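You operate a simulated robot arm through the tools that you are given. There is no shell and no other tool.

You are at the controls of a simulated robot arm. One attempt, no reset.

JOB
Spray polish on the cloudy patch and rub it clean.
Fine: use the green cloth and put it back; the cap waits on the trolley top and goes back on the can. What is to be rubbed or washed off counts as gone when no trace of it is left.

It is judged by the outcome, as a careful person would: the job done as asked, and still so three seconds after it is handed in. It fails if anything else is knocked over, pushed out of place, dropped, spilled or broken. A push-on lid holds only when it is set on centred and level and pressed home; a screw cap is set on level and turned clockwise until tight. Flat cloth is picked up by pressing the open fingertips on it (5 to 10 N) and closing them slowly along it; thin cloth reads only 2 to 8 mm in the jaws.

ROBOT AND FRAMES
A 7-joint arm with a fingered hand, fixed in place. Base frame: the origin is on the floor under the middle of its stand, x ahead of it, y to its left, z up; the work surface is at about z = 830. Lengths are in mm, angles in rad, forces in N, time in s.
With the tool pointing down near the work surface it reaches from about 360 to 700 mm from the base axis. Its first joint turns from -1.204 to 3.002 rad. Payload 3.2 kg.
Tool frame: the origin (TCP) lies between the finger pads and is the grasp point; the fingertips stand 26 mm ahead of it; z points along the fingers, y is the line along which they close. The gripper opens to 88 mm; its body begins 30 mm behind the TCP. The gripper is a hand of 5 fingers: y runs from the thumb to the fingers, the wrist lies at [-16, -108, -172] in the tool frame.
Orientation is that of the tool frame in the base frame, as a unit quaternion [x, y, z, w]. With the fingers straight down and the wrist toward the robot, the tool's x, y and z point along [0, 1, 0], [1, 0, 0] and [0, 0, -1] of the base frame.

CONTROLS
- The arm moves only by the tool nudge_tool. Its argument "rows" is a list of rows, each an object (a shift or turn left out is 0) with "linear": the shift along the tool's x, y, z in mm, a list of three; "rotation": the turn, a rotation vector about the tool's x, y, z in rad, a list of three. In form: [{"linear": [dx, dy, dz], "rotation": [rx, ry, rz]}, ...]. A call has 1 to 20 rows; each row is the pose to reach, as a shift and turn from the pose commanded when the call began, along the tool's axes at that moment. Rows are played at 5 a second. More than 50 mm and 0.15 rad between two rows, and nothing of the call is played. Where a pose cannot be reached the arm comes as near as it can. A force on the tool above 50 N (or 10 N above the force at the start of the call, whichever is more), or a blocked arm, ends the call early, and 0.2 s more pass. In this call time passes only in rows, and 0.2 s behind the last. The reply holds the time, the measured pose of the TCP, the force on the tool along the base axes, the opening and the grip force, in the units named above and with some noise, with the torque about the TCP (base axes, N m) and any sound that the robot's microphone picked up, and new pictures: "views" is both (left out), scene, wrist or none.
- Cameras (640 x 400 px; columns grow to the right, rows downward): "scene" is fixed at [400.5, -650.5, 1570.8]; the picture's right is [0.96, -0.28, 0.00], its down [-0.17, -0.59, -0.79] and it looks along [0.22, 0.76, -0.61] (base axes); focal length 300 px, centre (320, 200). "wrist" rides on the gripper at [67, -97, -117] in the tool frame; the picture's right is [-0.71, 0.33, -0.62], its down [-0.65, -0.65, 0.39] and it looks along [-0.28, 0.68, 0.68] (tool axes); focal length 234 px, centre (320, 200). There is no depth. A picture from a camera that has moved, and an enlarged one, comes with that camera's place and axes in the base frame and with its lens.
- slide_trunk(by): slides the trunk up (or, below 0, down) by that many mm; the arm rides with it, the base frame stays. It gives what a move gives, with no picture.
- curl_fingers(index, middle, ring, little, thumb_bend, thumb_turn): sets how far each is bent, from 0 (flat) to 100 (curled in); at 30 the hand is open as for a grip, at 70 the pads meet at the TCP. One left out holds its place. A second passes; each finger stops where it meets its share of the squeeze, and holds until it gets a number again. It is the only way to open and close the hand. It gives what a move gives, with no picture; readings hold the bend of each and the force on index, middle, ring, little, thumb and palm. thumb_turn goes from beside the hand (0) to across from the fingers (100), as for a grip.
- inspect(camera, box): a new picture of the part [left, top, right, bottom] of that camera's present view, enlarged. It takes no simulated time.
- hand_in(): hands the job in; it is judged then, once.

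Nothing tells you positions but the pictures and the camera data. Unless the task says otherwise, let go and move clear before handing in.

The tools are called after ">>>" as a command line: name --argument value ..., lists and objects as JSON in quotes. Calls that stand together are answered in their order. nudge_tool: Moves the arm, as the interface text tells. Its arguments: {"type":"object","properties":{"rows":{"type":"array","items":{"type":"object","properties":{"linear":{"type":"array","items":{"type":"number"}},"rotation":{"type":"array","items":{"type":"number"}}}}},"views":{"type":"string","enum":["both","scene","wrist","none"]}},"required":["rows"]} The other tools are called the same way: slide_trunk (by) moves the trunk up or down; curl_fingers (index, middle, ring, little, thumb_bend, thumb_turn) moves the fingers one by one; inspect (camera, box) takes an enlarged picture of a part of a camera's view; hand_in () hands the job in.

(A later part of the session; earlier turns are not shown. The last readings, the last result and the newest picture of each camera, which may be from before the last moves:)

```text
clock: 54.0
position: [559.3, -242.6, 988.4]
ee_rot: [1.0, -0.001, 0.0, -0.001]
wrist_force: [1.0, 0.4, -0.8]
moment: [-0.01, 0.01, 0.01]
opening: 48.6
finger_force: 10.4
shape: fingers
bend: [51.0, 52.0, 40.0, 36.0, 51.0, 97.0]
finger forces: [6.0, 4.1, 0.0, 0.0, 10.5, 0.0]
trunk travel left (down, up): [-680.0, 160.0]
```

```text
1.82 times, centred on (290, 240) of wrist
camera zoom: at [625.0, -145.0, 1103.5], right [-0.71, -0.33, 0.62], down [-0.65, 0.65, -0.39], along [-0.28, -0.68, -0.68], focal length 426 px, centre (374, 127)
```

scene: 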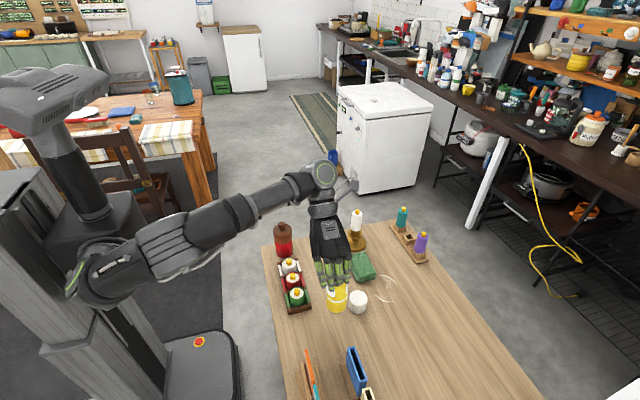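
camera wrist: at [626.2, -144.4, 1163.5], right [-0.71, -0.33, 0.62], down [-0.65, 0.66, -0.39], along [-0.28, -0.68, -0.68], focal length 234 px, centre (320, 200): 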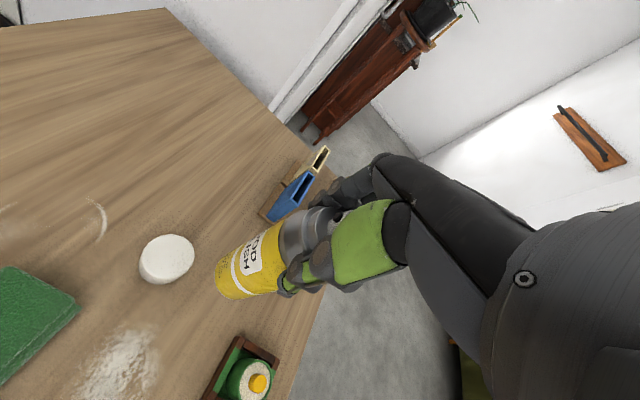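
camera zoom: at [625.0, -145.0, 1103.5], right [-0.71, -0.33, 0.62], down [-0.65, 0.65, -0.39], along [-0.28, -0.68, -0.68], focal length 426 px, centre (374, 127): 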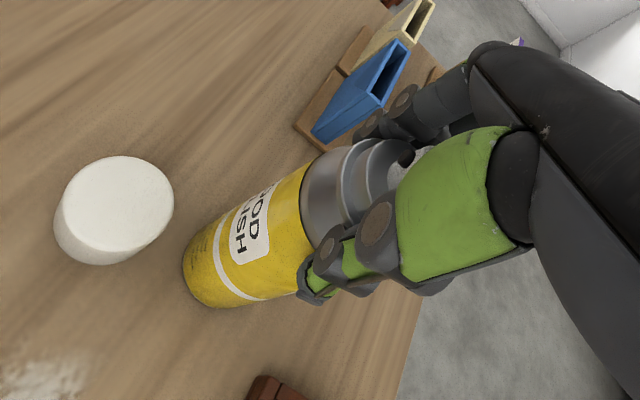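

The weight has gone onto the table. I'll press 1 mm more and release gently.

>>> nudge_tool --rows '[{"linear": [0, 0, 1]}]' --views "none"

>>> curl_fingers --index 48 --middle 48 --thumb_bend 48

>>> curl_fingers --index 30 --middle 30 --ring 30 --little 30 --thumb_bend 30

>>> inspect --camera "scene" --box '[280, 220, 400, 340]'

```text
clock: 54.4
position: [558.2, -242.2, 987.9]
ee_rot: [1.0, 0.001, 0.001, -0.001]
wrist_force: [0.8, 0.3, 1.9]
moment: [-0.03, -0.03, 0.01]
opening: 48.7
finger_force: 10.7
shape: fingers
bend: [51.0, 52.0, 40.0, 36.0, 51.0, 97.0]
finger forces: [6.4, 4.0, 0.0, 0.0, 11.2, 0.0]
trunk travel left (down, up): [-680.0, 160.0]
```

```text
clock: 55.4
position: [557.4, -242.1, 986.1]
ee_rot: [1.0, 0.0, 0.0, -0.001]
wrist_force: [-0.4, 0.5, 0.9]
moment: [0.03, 0.02, 0.06]
opening: 51.5
finger_force: 0.6
shape: fingers
bend: [48.0, 48.0, 40.0, 36.0, 48.0, 97.0]
finger forces: [0.6, 0.1, 0.1, 0.0, 0.8, 0.0]
trunk travel left (down, up): [-680.0, 160.0]
```

```text
clock: 56.4
position: [558.8, -242.9, 986.7]
ee_rot: [1.0, 0.0, 0.0, -0.001]
wrist_force: [-0.5, 0.2, 0.2]
moment: [0.0, -0.02, -0.02]
opening: 88.0
finger_force: 0.1
shape: fingers
bend: [30.0, 30.0, 30.0, 30.0, 30.0, 94.0]
finger forces: [0.1, 0.1, 0.0, 0.0, 0.1, 0.1]
trunk travel left (down, up): [-680.0, 160.0]
```

```text
3.33 times, centred on (340, 280) of scene
camera zoom: at [400.5, -650.5, 1570.8], right [0.96, -0.28, 0.0], down [-0.17, -0.59, -0.79], along [0.22, 0.76, -0.61], focal length 999 px, centre (253, -67)
```

zoom: 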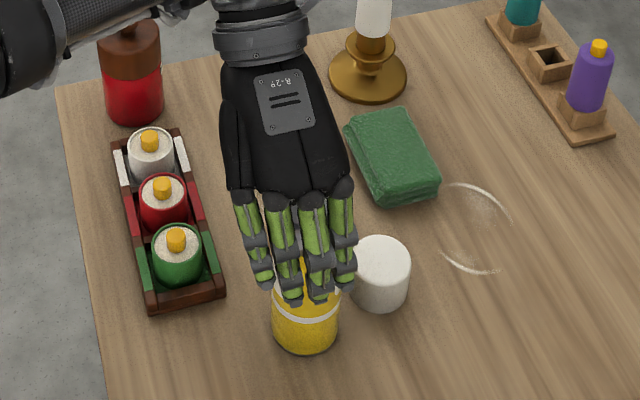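

The can stands free near (558, -242). I'll rise, turn the hand level (index side up) with the thumb out of the way, and then measure where the can is.

>>> nudge_tool --rows '[{"linear": [0, 0, -30]}, {"linear": [0, 0, -65]}, {"linear": [0, 0, -100]}, {"linear": [0, 0, -130]}]' --views "both"

>>> curl_fingers --thumb_turn 0 --thumb_bend 0

>>> inspect --camera "scene" --box '[300, 240, 400, 330]'

>>> inspect --camera "wrist" --box '[150, 180, 330, 330]'

```text
clock: 57.4
position: [559.2, -242.3, 1115.1]
ee_rot: [1.0, 0.0, 0.0, -0.002]
wrist_force: [0.2, 0.4, -0.2]
moment: [-0.02, -0.02, 0.0]
opening: 88.1
finger_force: 0.1
shape: fingers
bend: [30.0, 30.0, 30.0, 30.0, 30.0, 94.0]
finger forces: [0.0, 0.0, 0.0, 0.0, 0.0, 0.0]
trunk travel left (down, up): [-680.0, 160.0]
camera wrist: at [625.5, -144.4, 1231.8], right [-0.71, -0.33, 0.62], down [-0.65, 0.65, -0.39], along [-0.28, -0.68, -0.68], focal length 234 px, centre (320, 200)
```

scene: 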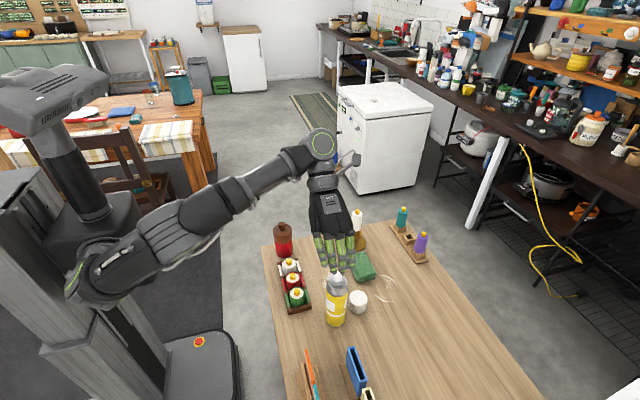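
wrist: 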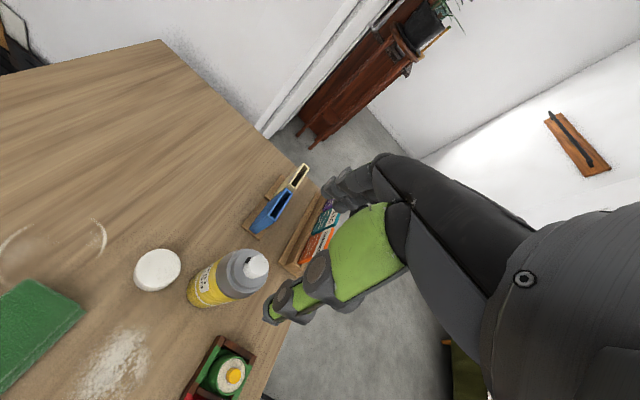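

```text
clock: 58.4
position: [558.8, -243.1, 1114.6]
ee_rot: [1.0, 0.0, 0.0, -0.002]
wrist_force: [-0.2, 0.6, -0.6]
moment: [0.0, 0.0, 0.01]
opening: 122.9
finger_force: 0.0
shape: fingers
bend: [30.0, 30.0, 30.0, 30.0, 1.0, 0.0]
finger forces: [0.0, 0.0, 0.0, 0.0, 0.0, 0.1]
trunk travel left (down, up): [-680.0, 160.0]
```

```text
4.44 times, centred on (350, 285) of scene
camera zoom: at [400.5, -650.5, 1570.8], right [0.96, -0.28, 0.0], down [-0.17, -0.59, -0.79], along [0.22, 0.76, -0.61], focal length 1332 px, centre (187, -178)
```

zoom: 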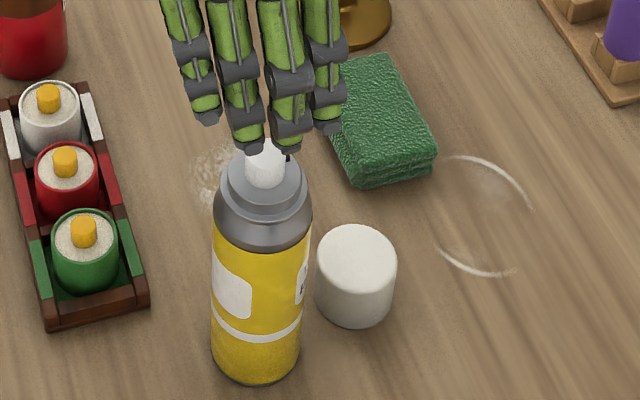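

```text
2.67 times, centred on (240, 255) of wrist
camera zoom: at [625.9, -145.0, 1231.2], right [-0.71, -0.33, 0.62], down [-0.65, 0.65, -0.39], along [-0.28, -0.68, -0.68], focal length 624 px, centre (533, 53)
```

zoom: 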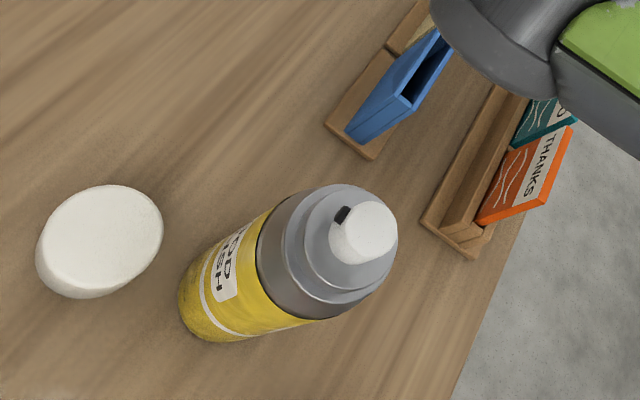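

>>> inspect --camera "wrist" --box '[225, 235, 285, 285]'

>>> inspect --camera "scene" --box '[325, 262, 375, 302]'

```text
8.00 times, centred on (255, 260) of wrist
camera zoom: at [625.9, -145.0, 1231.2], right [-0.71, -0.33, 0.62], down [-0.65, 0.65, -0.39], along [-0.28, -0.68, -0.68], focal length 1873 px, centre (840, -280)
```

zoom: 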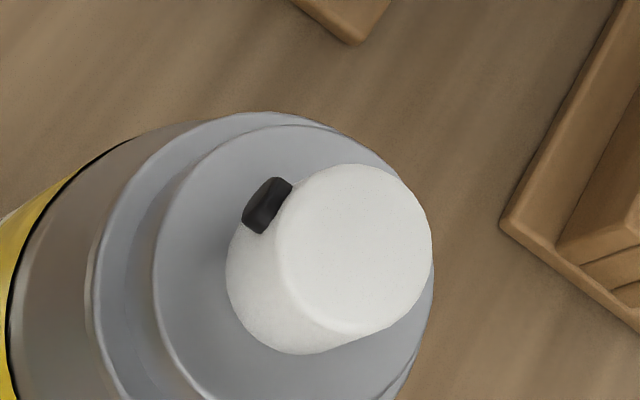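

```text
10.00 times, centred on (350, 282) of scene
camera zoom: at [400.5, -650.5, 1570.8], right [0.96, -0.28, 0.0], down [-0.17, -0.59, -0.79], along [0.22, 0.76, -0.61], focal length 2997 px, centre (20, -620)
```

zoom: 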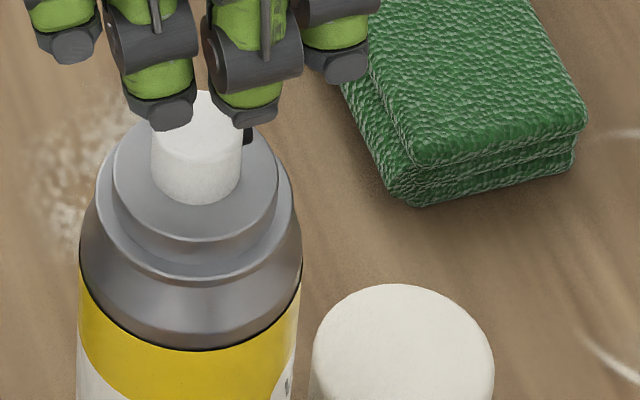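

The can is at about (561, -240) with the nozzle along +x. I'll rotate the hand level above it.

>>> nudge_tool --rows '[{"rotation": [0.0399, 0.1264, -0.0399]}, {"rotation": [0.0797, 0.2529, -0.0797]}, {"rotation": [0.1196, 0.3793, -0.1196]}, {"rotation": [0.1595, 0.5058, -0.1595]}, {"rotation": [0.1994, 0.6322, -0.1994]}, {"rotation": [0.2392, 0.7586, -0.2392]}, {"rotation": [0.2791, 0.8851, -0.2791]}, {"rotation": [0.319, 1.0115, -0.319]}, {"rotation": [0.3589, 1.138, -0.3589]}, {"rotation": [0.3987, 1.2644, -0.3987]}, {"linear": [0, 4, 0], "rotation": [0.4386, 1.3909, -0.4386]}, {"linear": [1, 7, 0], "rotation": [0.4785, 1.5173, -0.4785]}]' --views "both"

```text
clock: 61.0
position: [559.0, -250.0, 1114.9]
ee_rot: [0.674, 0.212, 0.674, -0.215]
wrist_force: [0.6, 0.2, 0.1]
moment: [-0.01, 0.03, 0.0]
opening: 123.1
finger_force: 0.0
shape: fingers
bend: [30.0, 30.0, 30.0, 30.0, 0.0, 0.0]
finger forces: [0.0, 0.0, 0.0, 0.0, 0.1, 0.1]
trunk travel left (down, up): [-680.0, 160.0]
camera wrist: at [406.9, -237.3, 1180.8], right [-0.32, -0.63, -0.71], down [-0.06, 0.76, -0.65], along [0.95, -0.17, -0.28], focal length 234 px, centre (320, 200)
```

scene: 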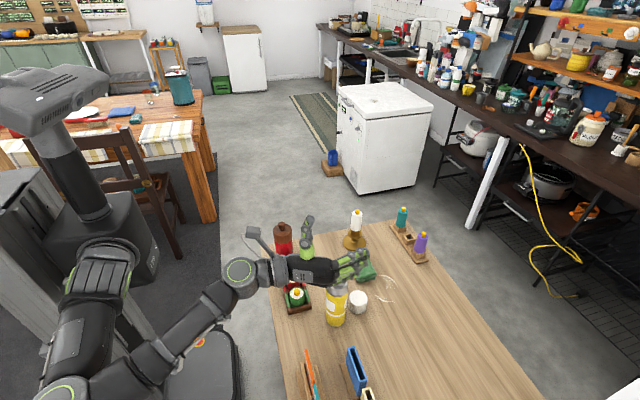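
wrist: 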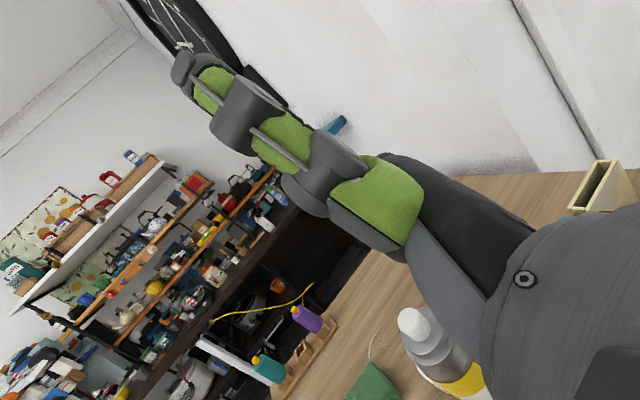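

>>> inspect --camera "wrist" --box '[370, 290, 470, 390]'

>>> inspect --camera "scene" --box '[260, 200, 400, 340]'

```text
4.00 times, centred on (420, 340) of wrist
camera zoom: at [406.9, -237.3, 1180.8], right [-0.32, -0.63, -0.71], down [-0.06, 0.76, -0.65], along [0.95, -0.17, -0.28], focal length 937 px, centre (-80, -360)
```

zoom: 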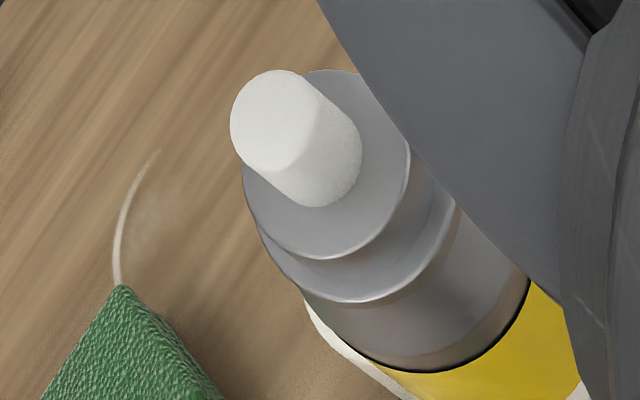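

```text
2.86 times, centred on (330, 270) of scene
camera zoom: at [400.5, -650.5, 1570.8], right [0.96, -0.28, 0.0], down [-0.17, -0.59, -0.79], along [0.22, 0.76, -0.61], focal length 856 px, centre (291, 0)
```

zoom: 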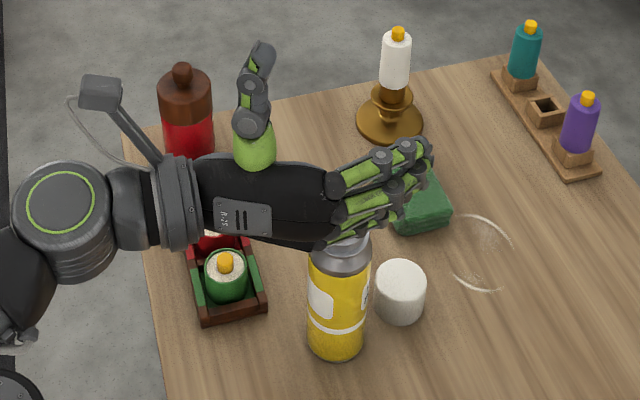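

The measured position agrees. I'll lower the trunk so the open hand slides down around the can.

>>> slide_trunk --by -100

>>> inspect --camera "scene" --box '[260, 200, 400, 340]'

>>> inspect --camera "wrist" --box '[160, 40, 480, 360]'

```text
clock: 62.3
position: [558.9, -249.7, 1016.6]
ee_rot: [0.675, 0.212, 0.674, -0.213]
wrist_force: [-0.3, -0.1, 0.2]
moment: [0.0, -0.02, -0.01]
opening: 123.1
finger_force: 0.1
shape: fingers
bend: [30.0, 30.0, 30.0, 30.0, 0.0, 0.0]
finger forces: [0.1, 0.0, 0.0, 0.0, 0.0, 0.1]
trunk travel left (down, up): [-580.0, 260.0]
```

```text
2.86 times, centred on (330, 270) of scene
camera zoom: at [400.5, -650.5, 1570.8], right [0.96, -0.28, 0.0], down [-0.17, -0.59, -0.79], along [0.22, 0.76, -0.61], focal length 856 px, centre (291, 0)
```

zoom: 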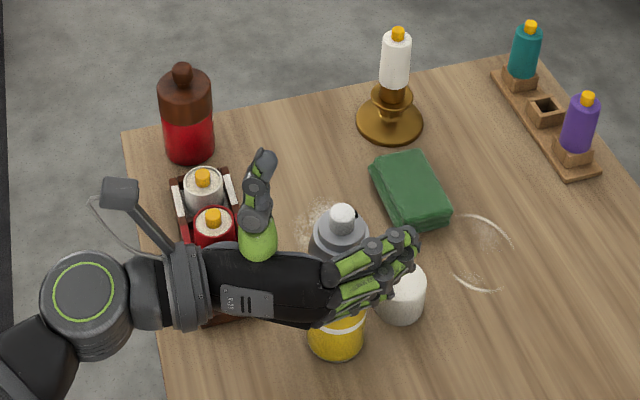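

```text
1.25 times, centred on (320, 200) of wrist
camera zoom: at [406.9, -236.8, 1081.3], right [-0.32, -0.63, -0.71], down [-0.06, 0.76, -0.65], along [0.95, -0.17, -0.28], focal length 293 px, centre (320, 200)
```

zoom: 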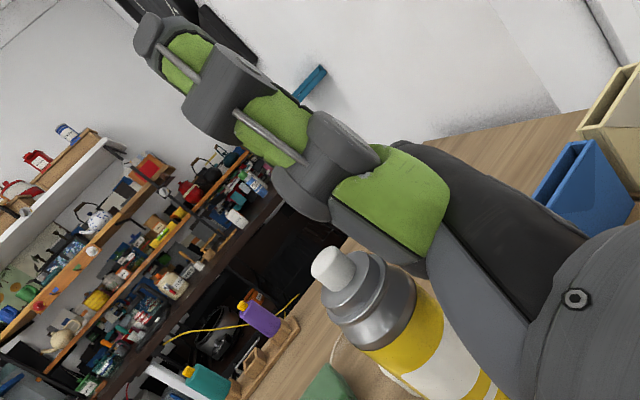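

It fits. I'll continue down with the arm, watching force.

>>> nudge_tool --rows '[{"linear": [-20, 0, 0]}, {"linear": [-40, 0, 0]}, {"linear": [-55, 0, 0]}, {"linear": [-63, 0, 0]}]' --views "both"

>>> inspect --camera "scene" --box '[280, 240, 400, 360]'

>>> inspect --camera "wrist" --box '[220, 80, 480, 340]'

```text
clock: 63.3
position: [558.2, -249.3, 951.1]
ee_rot: [0.674, 0.212, 0.675, -0.214]
wrist_force: [-0.2, -0.5, 0.4]
moment: [0.01, 0.05, -0.01]
opening: 123.1
finger_force: 0.1
shape: fingers
bend: [30.0, 30.0, 30.0, 30.0, 0.0, 0.0]
finger forces: [0.0, 0.0, 0.0, 0.0, 0.1, 0.0]
trunk travel left (down, up): [-580.0, 260.0]
camera wrist: at [406.6, -237.3, 1017.7], right [-0.32, -0.63, -0.71], down [-0.06, 0.76, -0.65], along [0.95, -0.17, -0.28], focal length 234 px, centre (320, 200)
```

scene: 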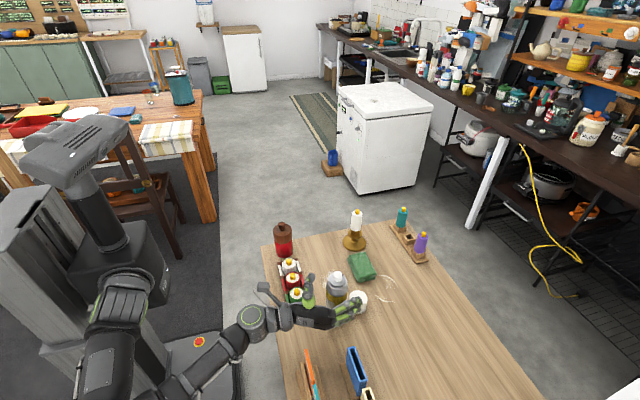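
wrist: 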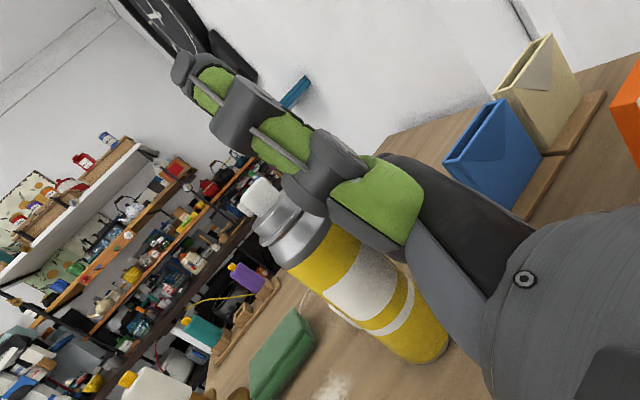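

```text
3.33 times, centred on (340, 300) of scene
camera zoom: at [400.5, -650.5, 1570.8], right [0.96, -0.28, 0.0], down [-0.17, -0.59, -0.79], along [0.22, 0.76, -0.61], focal length 999 px, centre (253, -133)
```

zoom: 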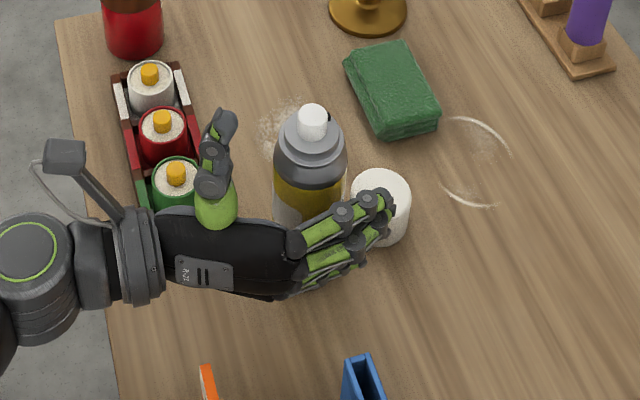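

```text
1.54 times, centred on (350, 210) of wrist
camera zoom: at [406.6, -237.3, 1017.7], right [-0.32, -0.63, -0.71], down [-0.06, 0.76, -0.65], along [0.95, -0.17, -0.28], focal length 360 px, centre (274, 185)
```

zoom: 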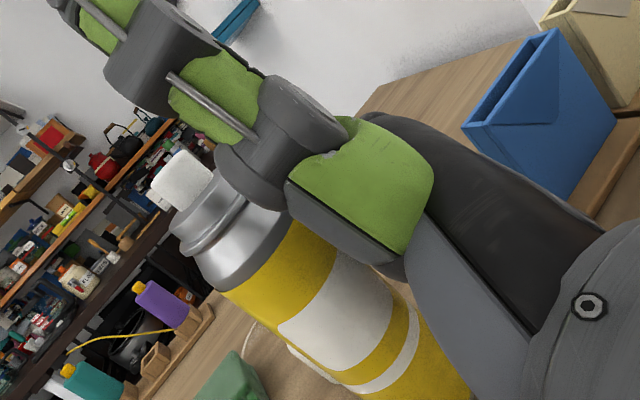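

No contact yet. I'll bring the palm up to the can in small steps until it just touches.

>>> nudge_tool --rows '[{"linear": [0, -1.8, 1.8]}, {"linear": [0, -3.5, 3.5]}, {"linear": [0, -5, 5]}]' --views "none"

>>> inspect --camera "scene" --box '[310, 260, 390, 330]'

>>> inspect --camera "wrist" --box '[220, 80, 480, 340]'

```text
clock: 64.1
position: [559.0, -242.4, 951.7]
ee_rot: [0.674, 0.212, 0.675, -0.213]
wrist_force: [-0.5, -0.8, 0.3]
moment: [0.0, -0.01, 0.01]
opening: 123.2
finger_force: 0.0
shape: fingers
bend: [30.0, 30.0, 30.0, 30.0, 0.0, 0.0]
finger forces: [0.1, 0.0, 0.0, 0.1, 0.0, 0.1]
trunk travel left (down, up): [-580.0, 260.0]
```

```text
5.71 times, centred on (350, 295) of scene
camera zoom: at [400.5, -650.5, 1570.8], right [0.96, -0.28, 0.0], down [-0.17, -0.59, -0.79], along [0.22, 0.76, -0.61], focal length 1713 px, centre (149, -343)
```

zoom: 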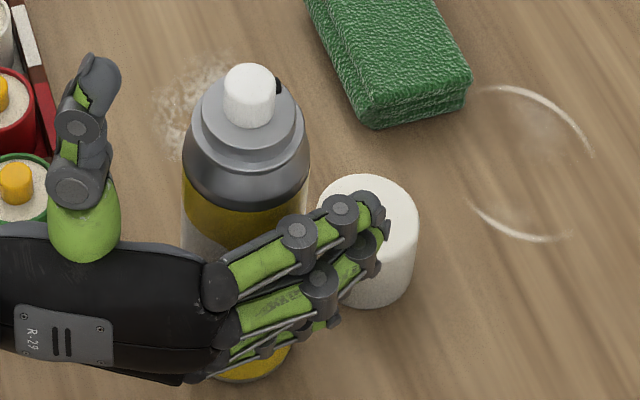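

```text
1.54 times, centred on (350, 210) of wrist
camera zoom: at [408.2, -229.8, 1018.1], right [-0.32, -0.63, -0.71], down [-0.06, 0.76, -0.65], along [0.95, -0.17, -0.28], focal length 360 px, centre (274, 185)
```

zoom: 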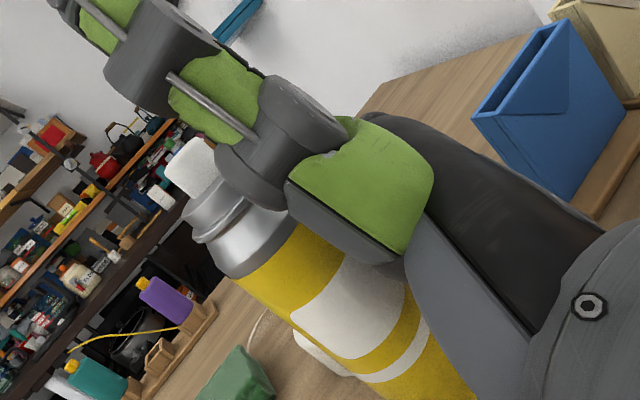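

>>> nudge_tool --rows '[{"linear": [0, -1, 1]}, {"linear": [0, -2, 2]}]' --views "none"

>>> nudge_tool --rows '[{"linear": [0, -0.7, 0.7]}, {"linear": [0, -1.4, 1.4]}]' --views "none"

```text
clock: 64.7
position: [560.5, -240.9, 952.6]
ee_rot: [0.674, 0.212, 0.675, -0.213]
wrist_force: [0.3, -0.4, 0.1]
moment: [-0.02, -0.04, -0.04]
opening: 123.1
finger_force: 0.0
shape: fingers
bend: [30.0, 30.0, 30.0, 30.0, 0.0, 0.0]
finger forces: [0.0, 0.0, 0.0, 0.0, 0.0, 0.0]
trunk travel left (down, up): [-580.0, 260.0]
```

```text
clock: 65.3
position: [560.6, -236.8, 952.2]
ee_rot: [0.675, 0.212, 0.674, -0.213]
wrist_force: [-0.1, -0.7, 0.0]
moment: [0.0, -0.02, -0.04]
opening: 123.0
finger_force: 0.0
shape: fingers
bend: [30.0, 30.0, 30.0, 30.0, 0.0, 0.0]
finger forces: [0.1, 0.0, 0.0, 0.1, 0.0, 0.0]
trunk travel left (down, up): [-580.0, 260.0]
```

>>> nudge_tool --rows '[{"linear": [0, -0.7, 0.7]}, {"linear": [0, -1.4, 1.4]}]' --views "none"

>>> nudge_tool --rows '[{"linear": [0, -0.7, 0.7]}, {"linear": [0, -1.4, 1.4]}]' --views "none"

>>> inspect --camera "scene" --box '[310, 260, 390, 330]'

```text
clock: 65.9
position: [561.0, -235.7, 952.4]
ee_rot: [0.675, 0.213, 0.674, -0.213]
wrist_force: [0.0, 0.0, -0.3]
moment: [-0.01, 0.01, 0.0]
opening: 123.1
finger_force: 0.1
shape: fingers
bend: [30.0, 30.0, 30.0, 30.0, 0.0, 0.0]
finger forces: [0.0, 0.1, 0.0, 0.0, 0.0, 0.0]
trunk travel left (down, up): [-580.0, 260.0]
```

```text
clock: 66.5
position: [561.0, -234.6, 952.3]
ee_rot: [0.674, 0.213, 0.674, -0.213]
wrist_force: [-0.3, -0.4, -0.9]
moment: [0.0, 0.04, -0.05]
opening: 122.9
finger_force: 0.1
shape: fingers
bend: [30.0, 30.0, 30.0, 30.0, 0.0, 0.0]
finger forces: [0.0, 0.0, 0.0, 0.0, 0.0, 0.0]
trunk travel left (down, up): [-580.0, 260.0]
```

```text
5.71 times, centred on (350, 295) of scene
camera zoom: at [400.5, -650.5, 1570.8], right [0.96, -0.28, 0.0], down [-0.17, -0.59, -0.79], along [0.22, 0.76, -0.61], focal length 1713 px, centre (149, -343)
```

zoom: 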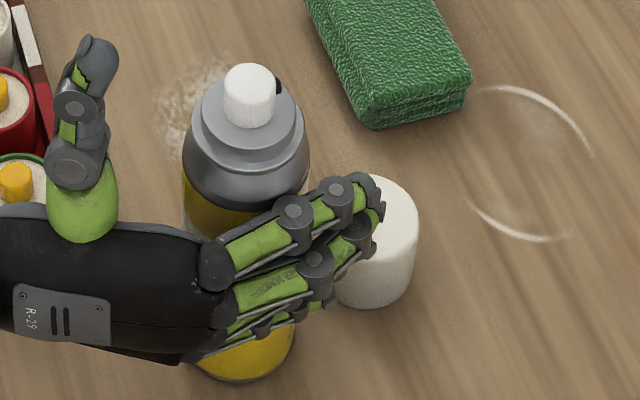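

>>> nudge_tool --rows '[{"linear": [0, -1, 1]}, {"linear": [0, -2, 2]}]' --views "none"

>>> inspect --camera "wrist" --box '[270, 120, 430, 280]'

>>> nudge_tool --rows '[{"linear": [0, -0.7, 0.7]}, {"linear": [0, -1.4, 1.4]}]' --views "none"

```text
clock: 67.1
position: [561.8, -231.7, 952.9]
ee_rot: [0.674, 0.212, 0.674, -0.213]
wrist_force: [-0.6, -1.0, 0.4]
moment: [0.04, 0.0, -0.01]
opening: 123.2
finger_force: 0.1
shape: fingers
bend: [30.0, 30.0, 30.0, 30.0, 0.0, 0.0]
finger forces: [0.5, 0.1, 0.0, 0.0, 0.0, 0.0]
trunk travel left (down, up): [-580.0, 260.0]
```

```text
2.50 times, centred on (350, 200) of wrist
camera zoom: at [410.2, -218.5, 1018.2], right [-0.32, -0.63, -0.71], down [-0.06, 0.76, -0.65], along [0.95, -0.17, -0.28], focal length 585 px, centre (245, 200)
```

zoom: 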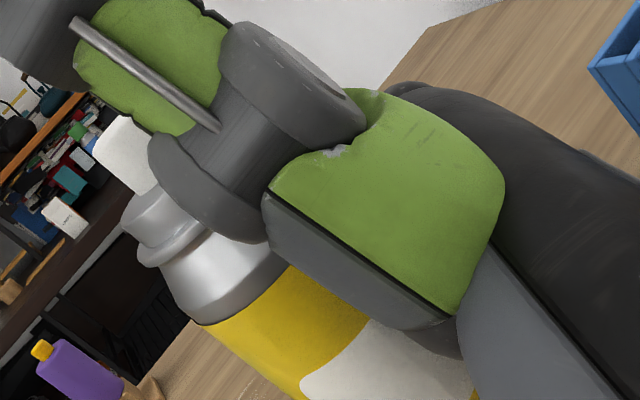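

```text
clock: 67.7
position: [562.9, -229.3, 952.0]
ee_rot: [0.675, 0.212, 0.674, -0.214]
wrist_force: [0.2, -0.9, 1.1]
moment: [0.01, 0.0, -0.01]
opening: 123.0
finger_force: 0.6
shape: fingers
bend: [30.0, 30.0, 30.0, 30.0, 0.0, 0.0]
finger forces: [0.3, 0.0, 0.5, 0.0, 0.0, 0.1]
trunk travel left (down, up): [-580.0, 260.0]
```

The fingers' inner links touch before the palm does, so a simple fingers-to-palm squeeze won't close around this can. I'll try holding it between the curled fingers and the base of the thumb instead, which leaves the thumb tip free for the button. First I'll shift the can toward the thumb web.

>>> nudge_tool --rows '[{"linear": [0, 2.1, -2.1]}, {"linear": [0, 4.2, -4.2]}]' --views "none"

>>> curl_fingers --thumb_turn 20 --thumb_bend 20

>>> inspect --camera "scene" --box '[310, 260, 390, 330]'

>>> inspect --camera "wrist" --box '[220, 80, 480, 340]'

```text
clock: 68.3
position: [561.7, -235.1, 951.9]
ee_rot: [0.675, 0.211, 0.675, -0.212]
wrist_force: [0.2, -0.8, 0.4]
moment: [0.0, 0.01, -0.02]
opening: 123.1
finger_force: 0.1
shape: fingers
bend: [30.0, 30.0, 30.0, 30.0, 0.0, 0.0]
finger forces: [0.1, 0.1, 0.0, 0.0, 0.1, 0.0]
trunk travel left (down, up): [-580.0, 260.0]
```

```text
clock: 69.3
position: [560.5, -234.0, 952.1]
ee_rot: [0.674, 0.212, 0.675, -0.213]
wrist_force: [0.3, -0.2, 1.0]
moment: [0.03, 0.03, -0.02]
opening: 116.4
finger_force: 0.1
shape: fingers
bend: [30.0, 30.0, 30.0, 30.0, 19.0, 19.0]
finger forces: [0.1, 0.1, 0.1, 0.0, 0.0, 0.0]
trunk travel left (down, up): [-580.0, 260.0]
```

```text
5.71 times, centred on (350, 295) of scene
camera zoom: at [400.5, -650.5, 1570.8], right [0.96, -0.28, 0.0], down [-0.17, -0.59, -0.79], along [0.22, 0.76, -0.61], focal length 1713 px, centre (149, -343)
```

zoom: 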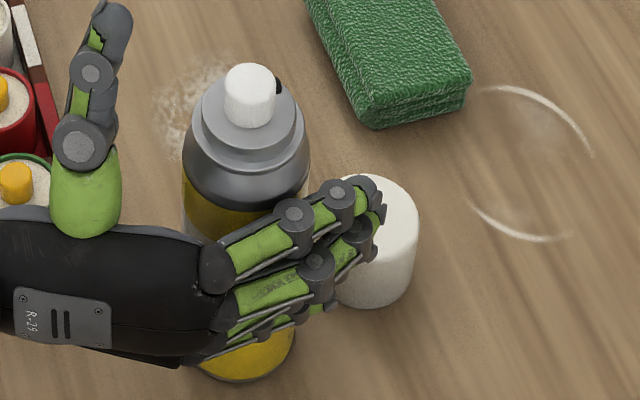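

```text
1.54 times, centred on (350, 210) of wrist
camera zoom: at [409.6, -222.3, 1017.9], right [-0.32, -0.63, -0.71], down [-0.06, 0.76, -0.65], along [0.95, -0.17, -0.28], focal length 360 px, centre (274, 185)
```

zoom: 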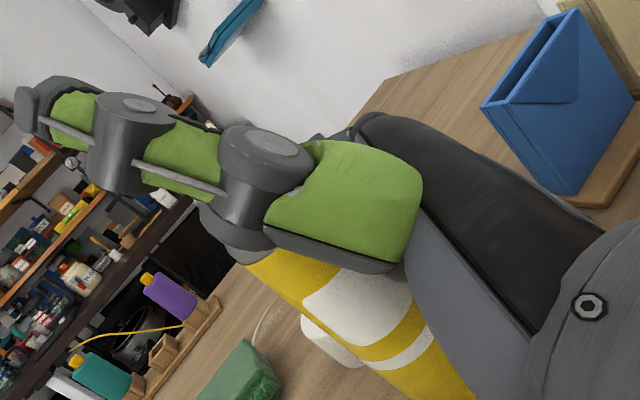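

>>> nudge_tool --rows '[{"linear": [0, 5, 5]}, {"linear": [0, 10, 10]}]' --views "none"

>>> inspect --camera "scene" --box '[310, 260, 390, 330]'

>>> inspect --camera "wrist" --box '[220, 80, 480, 340]'

```text
clock: 69.9
position: [575.4, -237.3, 952.4]
ee_rot: [0.674, 0.212, 0.674, -0.213]
wrist_force: [0.1, -0.5, 0.2]
moment: [-0.02, 0.0, 0.03]
opening: 116.6
finger_force: 0.0
shape: fingers
bend: [30.0, 30.0, 30.0, 30.0, 19.0, 19.0]
finger forces: [0.0, 0.0, 0.0, 0.1, 0.1, 0.1]
trunk travel left (down, up): [-580.0, 260.0]
```

```text
5.71 times, centred on (350, 295) of scene
camera zoom: at [400.5, -650.5, 1570.8], right [0.96, -0.28, 0.0], down [-0.17, -0.59, -0.79], along [0.22, 0.76, -0.61], focal length 1713 px, centre (149, -343)
```

zoom: 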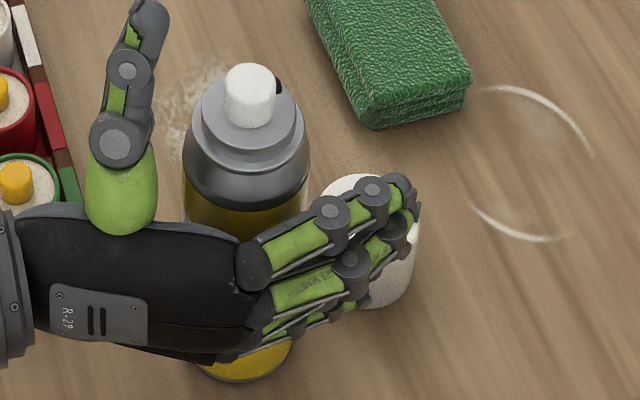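

```text
1.54 times, centred on (350, 210) of wrist
camera zoom: at [423.9, -225.0, 1018.0], right [-0.32, -0.63, -0.71], down [-0.06, 0.76, -0.65], along [0.95, -0.17, -0.28], focal length 360 px, centre (274, 185)
```

zoom: 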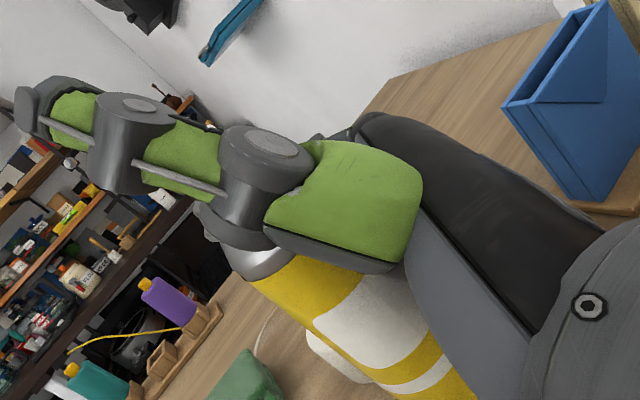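

>>> curl_fingers --thumb_turn 45 --thumb_bend 25

>>> inspect --camera "scene" --box '[310, 250, 390, 330]'

>>> inspect --camera "wrist" --box '[220, 80, 480, 340]'

```text
clock: 70.9
position: [574.6, -237.9, 953.2]
ee_rot: [0.675, 0.212, 0.674, -0.213]
wrist_force: [0.3, -1.0, -0.2]
moment: [-0.01, 0.0, 0.01]
opening: 104.9
finger_force: 0.1
shape: fingers
bend: [30.0, 30.0, 30.0, 30.0, 25.0, 43.0]
finger forces: [0.0, 0.1, 0.0, 0.1, 0.0, 0.0]
trunk travel left (down, up): [-580.0, 260.0]
```

```text
5.00 times, centred on (350, 290) of scene
camera zoom: at [400.5, -650.5, 1570.8], right [0.96, -0.28, 0.0], down [-0.17, -0.59, -0.79], along [0.22, 0.76, -0.61], focal length 1498 px, centre (170, -250)
```

zoom: 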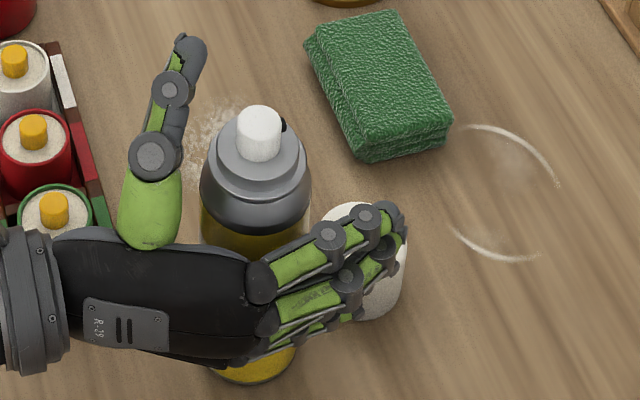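

```text
1.54 times, centred on (350, 210) of wrist
camera zoom: at [423.6, -224.9, 1018.3], right [-0.32, -0.63, -0.71], down [-0.06, 0.76, -0.65], along [0.95, -0.17, -0.28], focal length 360 px, centre (274, 185)
```

zoom: 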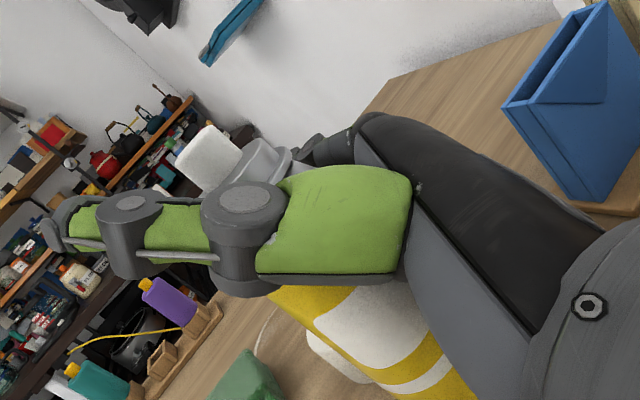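

>>> nudge_tool --rows '[{"linear": [0, -0.7, 3.5]}, {"linear": [0, 0.7, 5]}]' --views "none"

>>> curl_fingers --index 45 --middle 45 --ring 45 --little 45

>>> inspect --camera "scene" --box '[310, 250, 390, 330]'

```text
clock: 71.5
position: [579.7, -235.0, 953.7]
ee_rot: [0.674, 0.212, 0.674, -0.214]
wrist_force: [-0.8, 0.6, 0.5]
moment: [-0.01, 0.03, 0.0]
opening: 104.9
finger_force: 0.1
shape: fingers
bend: [30.0, 30.0, 30.0, 30.0, 25.0, 43.0]
finger forces: [0.1, 0.0, 0.0, 0.0, 0.0, 0.1]
trunk travel left (down, up): [-580.0, 260.0]
```

```text
clock: 72.5
position: [580.4, -235.7, 952.9]
ee_rot: [0.675, 0.212, 0.674, -0.212]
wrist_force: [0.9, -0.7, 0.0]
moment: [-0.01, -0.04, 0.03]
opening: 92.8
finger_force: 0.6
shape: fingers
bend: [45.0, 45.0, 45.0, 45.0, 25.0, 43.0]
finger forces: [0.0, 0.0, 0.0, 0.7, 0.1, 0.0]
trunk travel left (down, up): [-580.0, 260.0]
```

```text
5.00 times, centred on (350, 290) of scene
camera zoom: at [400.5, -650.5, 1570.8], right [0.96, -0.28, 0.0], down [-0.17, -0.59, -0.79], along [0.22, 0.76, -0.61], focal length 1498 px, centre (170, -250)
```

zoom: 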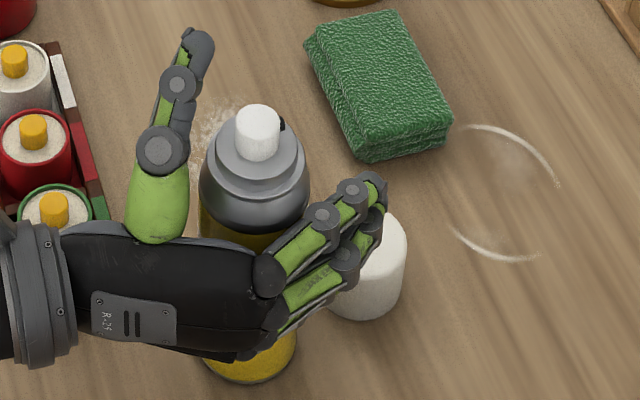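

>>> curl_fingers --index 55 --middle 52 --ring 48 --little 44

>>> inspect --camera "scene" --box '[310, 250, 390, 330]'

>>> inspect --camera "wrist" --box '[180, 80, 440, 340]'

```text
clock: 73.5
position: [579.9, -234.2, 953.1]
ee_rot: [0.675, 0.213, 0.674, -0.212]
wrist_force: [0.8, -0.9, 0.1]
moment: [0.01, 0.01, 0.02]
opening: 84.8
finger_force: 0.5
shape: fingers
bend: [55.0, 52.0, 48.0, 44.0, 25.0, 43.0]
finger forces: [0.6, 0.0, 0.0, 0.0, 0.1, 0.1]
trunk travel left (down, up): [-580.0, 260.0]
```

```text
5.00 times, centred on (350, 290) of scene
camera zoom: at [400.5, -650.5, 1570.8], right [0.96, -0.28, 0.0], down [-0.17, -0.59, -0.79], along [0.22, 0.76, -0.61], focal length 1498 px, centre (170, -250)
```

zoom: 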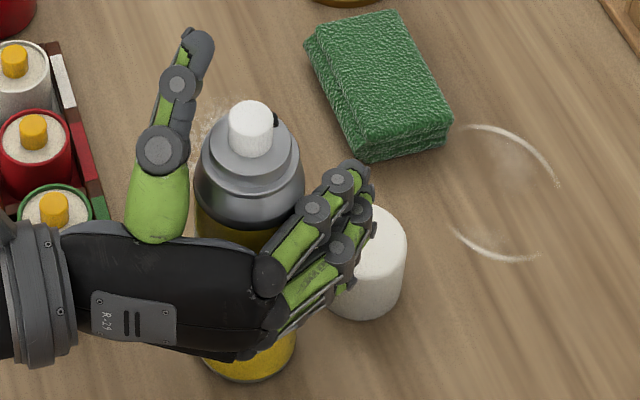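

```text
1.54 times, centred on (310, 210) of wrist
camera zoom: at [427.9, -222.7, 1018.4], right [-0.32, -0.63, -0.71], down [-0.06, 0.76, -0.65], along [0.95, -0.17, -0.28], focal length 360 px, centre (335, 185)
```

zoom: 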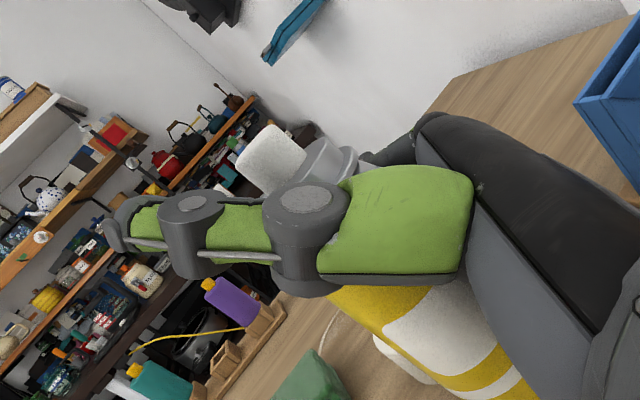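

The fingers tip the can rather than hold it, so that grasp isn't secure. A better plan is to pinch the can body from above with the nozzle facing the thumb side, tilt it so it rests on the thumb with its base edge on the table, and press the button by sliding the hand down onto it. First I'll back the hand away safely.

>>> curl_fingers --index 30 --middle 30 --ring 30 --little 30 --thumb_turn 0 --thumb_bend 0

>>> nudge_tool --rows '[{"linear": [0, 5, -5]}, {"linear": [0, 10, -10]}, {"linear": [0, 3, -18]}, {"linear": [0, -3, -25]}]' --views "none"

>>> inspect --camera "scene" --box '[310, 250, 390, 330]'

```text
clock: 74.5
position: [579.7, -235.5, 952.3]
ee_rot: [0.675, 0.212, 0.674, -0.213]
wrist_force: [0.1, -0.3, 0.7]
moment: [0.03, -0.03, 0.0]
opening: 122.9
finger_force: 0.0
shape: fingers
bend: [30.0, 30.0, 30.0, 30.0, 1.0, 0.0]
finger forces: [0.1, 0.1, 0.1, 0.1, 0.1, 0.0]
trunk travel left (down, up): [-580.0, 260.0]
```

```text
clock: 75.5
position: [557.8, -247.7, 952.9]
ee_rot: [0.674, 0.211, 0.675, -0.214]
wrist_force: [-0.2, 0.3, 0.0]
moment: [-0.03, 0.02, -0.01]
opening: 123.1
finger_force: 0.0
shape: fingers
bend: [30.0, 30.0, 30.0, 30.0, 1.0, 0.0]
finger forces: [0.0, 0.0, 0.0, 0.0, 0.0, 0.1]
trunk travel left (down, up): [-580.0, 260.0]
```

```text
5.00 times, centred on (350, 290) of scene
camera zoom: at [400.5, -650.5, 1570.8], right [0.96, -0.28, 0.0], down [-0.17, -0.59, -0.79], along [0.22, 0.76, -0.61], focal length 1498 px, centre (170, -250)
```

zoom: 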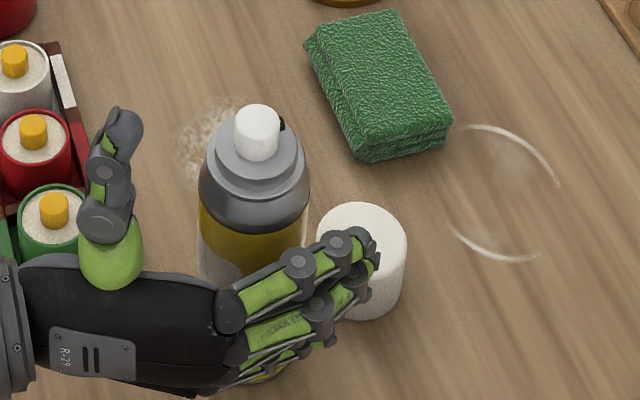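

The can is upright and clear of the hand. I'll rise with the trunk, then turn the hand to point down again over the can.

>>> slide_trunk --by 110

>>> nudge_tool --rows '[{"linear": [45, 0, 0]}, {"linear": [55, -4, 6], "rotation": [-0.0399, -0.1264, 0.0399]}, {"linear": [55, -4, 6], "rotation": [-0.0797, -0.2529, 0.0797]}, {"linear": [55, -4, 6], "rotation": [-0.1196, -0.3793, 0.1196]}, {"linear": [55, -4, 6], "rotation": [-0.1595, -0.5058, 0.1595]}, {"linear": [55, -4, 6], "rotation": [-0.1994, -0.6322, 0.1994]}, {"linear": [55, -4, 6], "rotation": [-0.2392, -0.7586, 0.2392]}, {"linear": [55, -4, 6], "rotation": [-0.2791, -0.8851, 0.2791]}, {"linear": [55, -4, 6], "rotation": [-0.319, -1.0115, 0.319]}, {"linear": [55, -4, 6], "rotation": [-0.3589, -1.138, 0.3589]}, {"linear": [55, -4, 6], "rotation": [-0.3987, -1.2644, 0.3987]}, {"linear": [55, -4, 6], "rotation": [-0.4386, -1.3909, 0.4386]}, {"linear": [55, -4, 6], "rotation": [-0.4785, -1.5173, 0.4785]}]' --views "none"

>>> curl_fingers --thumb_turn 97 --thumb_bend 30

>>> inspect --camera "wrist" --box '[150, 180, 330, 330]'

>>> inspect --camera "scene" --box '[290, 220, 410, 340]'

```text
clock: 76.9
position: [557.7, -247.2, 1060.8]
ee_rot: [0.675, 0.212, 0.674, -0.214]
wrist_force: [1.4, 0.6, 0.6]
moment: [0.03, -0.02, 0.01]
opening: 122.8
finger_force: 0.1
shape: fingers
bend: [30.0, 30.0, 30.0, 30.0, 1.0, 0.0]
finger forces: [0.0, 0.0, 0.1, 0.0, 0.0, 0.0]
trunk travel left (down, up): [-690.0, 150.0]
```

```text
clock: 79.7
position: [561.5, -238.5, 1116.9]
ee_rot: [1.0, 0.0, -0.001, 0.0]
wrist_force: [0.6, -0.4, -1.0]
moment: [0.0, 0.01, -0.01]
opening: 123.0
finger_force: 0.0
shape: fingers
bend: [30.0, 30.0, 30.0, 30.0, 1.0, 0.0]
finger forces: [0.0, 0.1, 0.0, 0.0, 0.1, 0.0]
trunk travel left (down, up): [-690.0, 150.0]
```

```text
clock: 80.7
position: [560.7, -239.7, 1117.8]
ee_rot: [1.0, 0.0, 0.0, 0.0]
wrist_force: [0.6, 0.8, -1.1]
moment: [-0.01, 0.01, -0.02]
opening: 88.4
finger_force: 0.0
shape: fingers
bend: [30.0, 30.0, 30.0, 30.0, 30.0, 94.0]
finger forces: [0.0, 0.0, 0.0, 0.0, 0.0, 0.1]
trunk travel left (down, up): [-690.0, 150.0]
```

```text
2.67 times, centred on (240, 255) of wrist
camera zoom: at [627.0, -142.4, 1233.4], right [-0.71, -0.33, 0.62], down [-0.65, 0.65, -0.39], along [-0.28, -0.68, -0.68], focal length 624 px, centre (533, 53)
```

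zoom: 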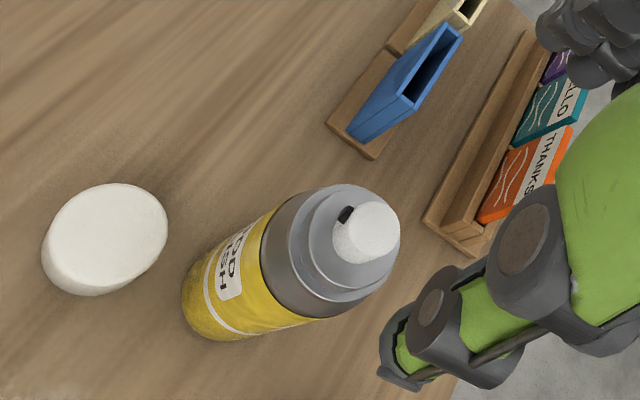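

```text
3.33 times, centred on (350, 280) of scene
camera zoom: at [400.5, -650.5, 1570.8], right [0.96, -0.28, 0.0], down [-0.17, -0.59, -0.79], along [0.22, 0.76, -0.61], focal length 999 px, centre (220, -67)
```

zoom: 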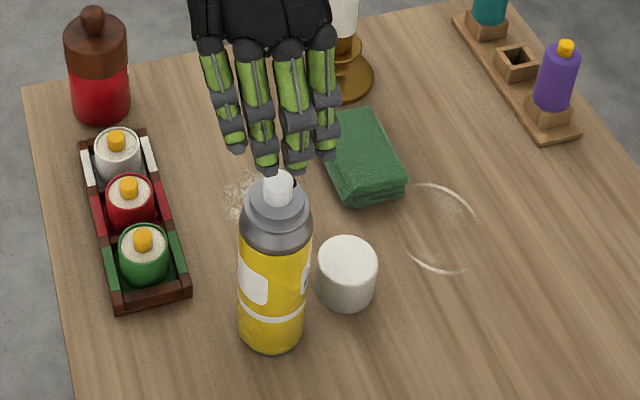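

I'm above the can again. I'll pinch it lower on the body, turn it back so the nozzle faces +y, and set it down here. Then I'll re-grip with the thumb on the nozzle side.

>>> nudge_tool --rows '[{"linear": [0, 0, 40]}, {"linear": [0, 0, 80]}, {"linear": [0, 0, 115]}, {"linear": [0, 0, 131]}, {"linear": [0, 0, 141]}]' --views "none"

>>> inspect --camera "wrist" --box '[200, 130, 420, 350]'

>>> inspect --camera "scene" --box '[290, 220, 410, 340]'

```text
clock: 81.9
position: [559.5, -239.0, 975.8]
ee_rot: [1.0, 0.0, -0.001, -0.001]
wrist_force: [0.7, 1.2, 0.4]
moment: [0.01, -0.03, -0.01]
opening: 88.2
finger_force: 0.1
shape: fingers
bend: [30.0, 30.0, 30.0, 30.0, 30.0, 94.0]
finger forces: [0.0, 0.0, 0.0, 0.0, 0.1, 0.1]
trunk travel left (down, up): [-690.0, 150.0]
```

```text
1.82 times, centred on (310, 240) of wrist
camera zoom: at [627.3, -141.6, 1092.2], right [-0.71, -0.33, 0.62], down [-0.65, 0.65, -0.39], along [-0.28, -0.68, -0.68], focal length 426 px, centre (338, 127)
```

zoom: 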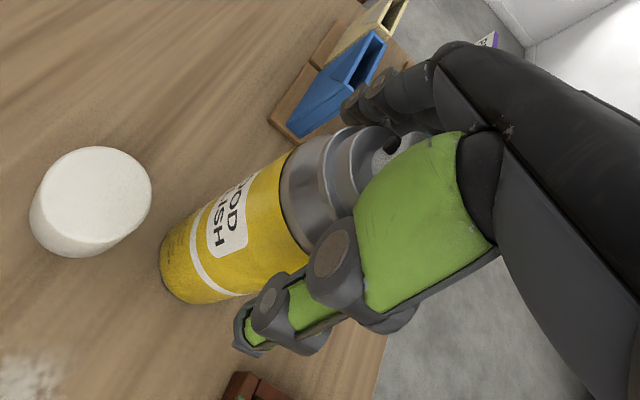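

```text
3.33 times, centred on (350, 280) of scene
camera zoom: at [400.5, -650.5, 1570.8], right [0.96, -0.28, 0.0], down [-0.17, -0.59, -0.79], along [0.22, 0.76, -0.61], focal length 999 px, centre (220, -67)
```

zoom: 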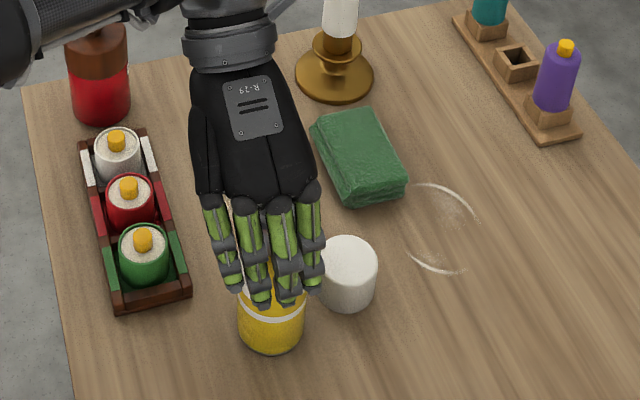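

>>> curl_fingers --index 43 --middle 43 --ring 36 --little 32 --thumb_bend 43 --thumb_turn 97

>>> curl_fingers --index 47 --middle 47 --thumb_bend 47

>>> curl_fingers --index 57 --middle 57 --thumb_bend 59

```text
clock: 82.9
position: [560.5, -239.8, 975.9]
ee_rot: [1.0, 0.0, 0.001, 0.0]
wrist_force: [0.5, 0.0, -0.4]
moment: [-0.01, 0.02, -0.04]
opening: 61.2
finger_force: 0.1
shape: fingers
bend: [43.0, 43.0, 36.0, 32.0, 43.0, 96.0]
finger forces: [0.1, 0.0, 0.0, 0.0, 0.0, 0.1]
trunk travel left (down, up): [-690.0, 150.0]
```

```text
clock: 83.9
position: [560.7, -239.0, 976.5]
ee_rot: [1.0, 0.0, 0.0, -0.001]
wrist_force: [-0.6, -0.5, 1.2]
moment: [0.0, 0.03, -0.01]
opening: 54.0
finger_force: 0.8
shape: fingers
bend: [46.0, 47.0, 36.0, 32.0, 47.0, 96.0]
finger forces: [0.9, 0.0, 0.0, 0.0, 0.4, 0.0]
trunk travel left (down, up): [-690.0, 150.0]
```

```text
clock: 84.9
position: [560.7, -240.1, 976.5]
ee_rot: [1.0, 0.0, 0.0, 0.0]
wrist_force: [-0.4, -0.6, 1.9]
moment: [-0.04, -0.03, -0.02]
opening: 51.5
finger_force: 11.2
shape: fingers
bend: [49.0, 51.0, 36.0, 32.0, 50.0, 97.0]
finger forces: [7.7, 3.9, 0.0, 0.0, 11.3, 0.1]
trunk travel left (down, up): [-690.0, 150.0]
```

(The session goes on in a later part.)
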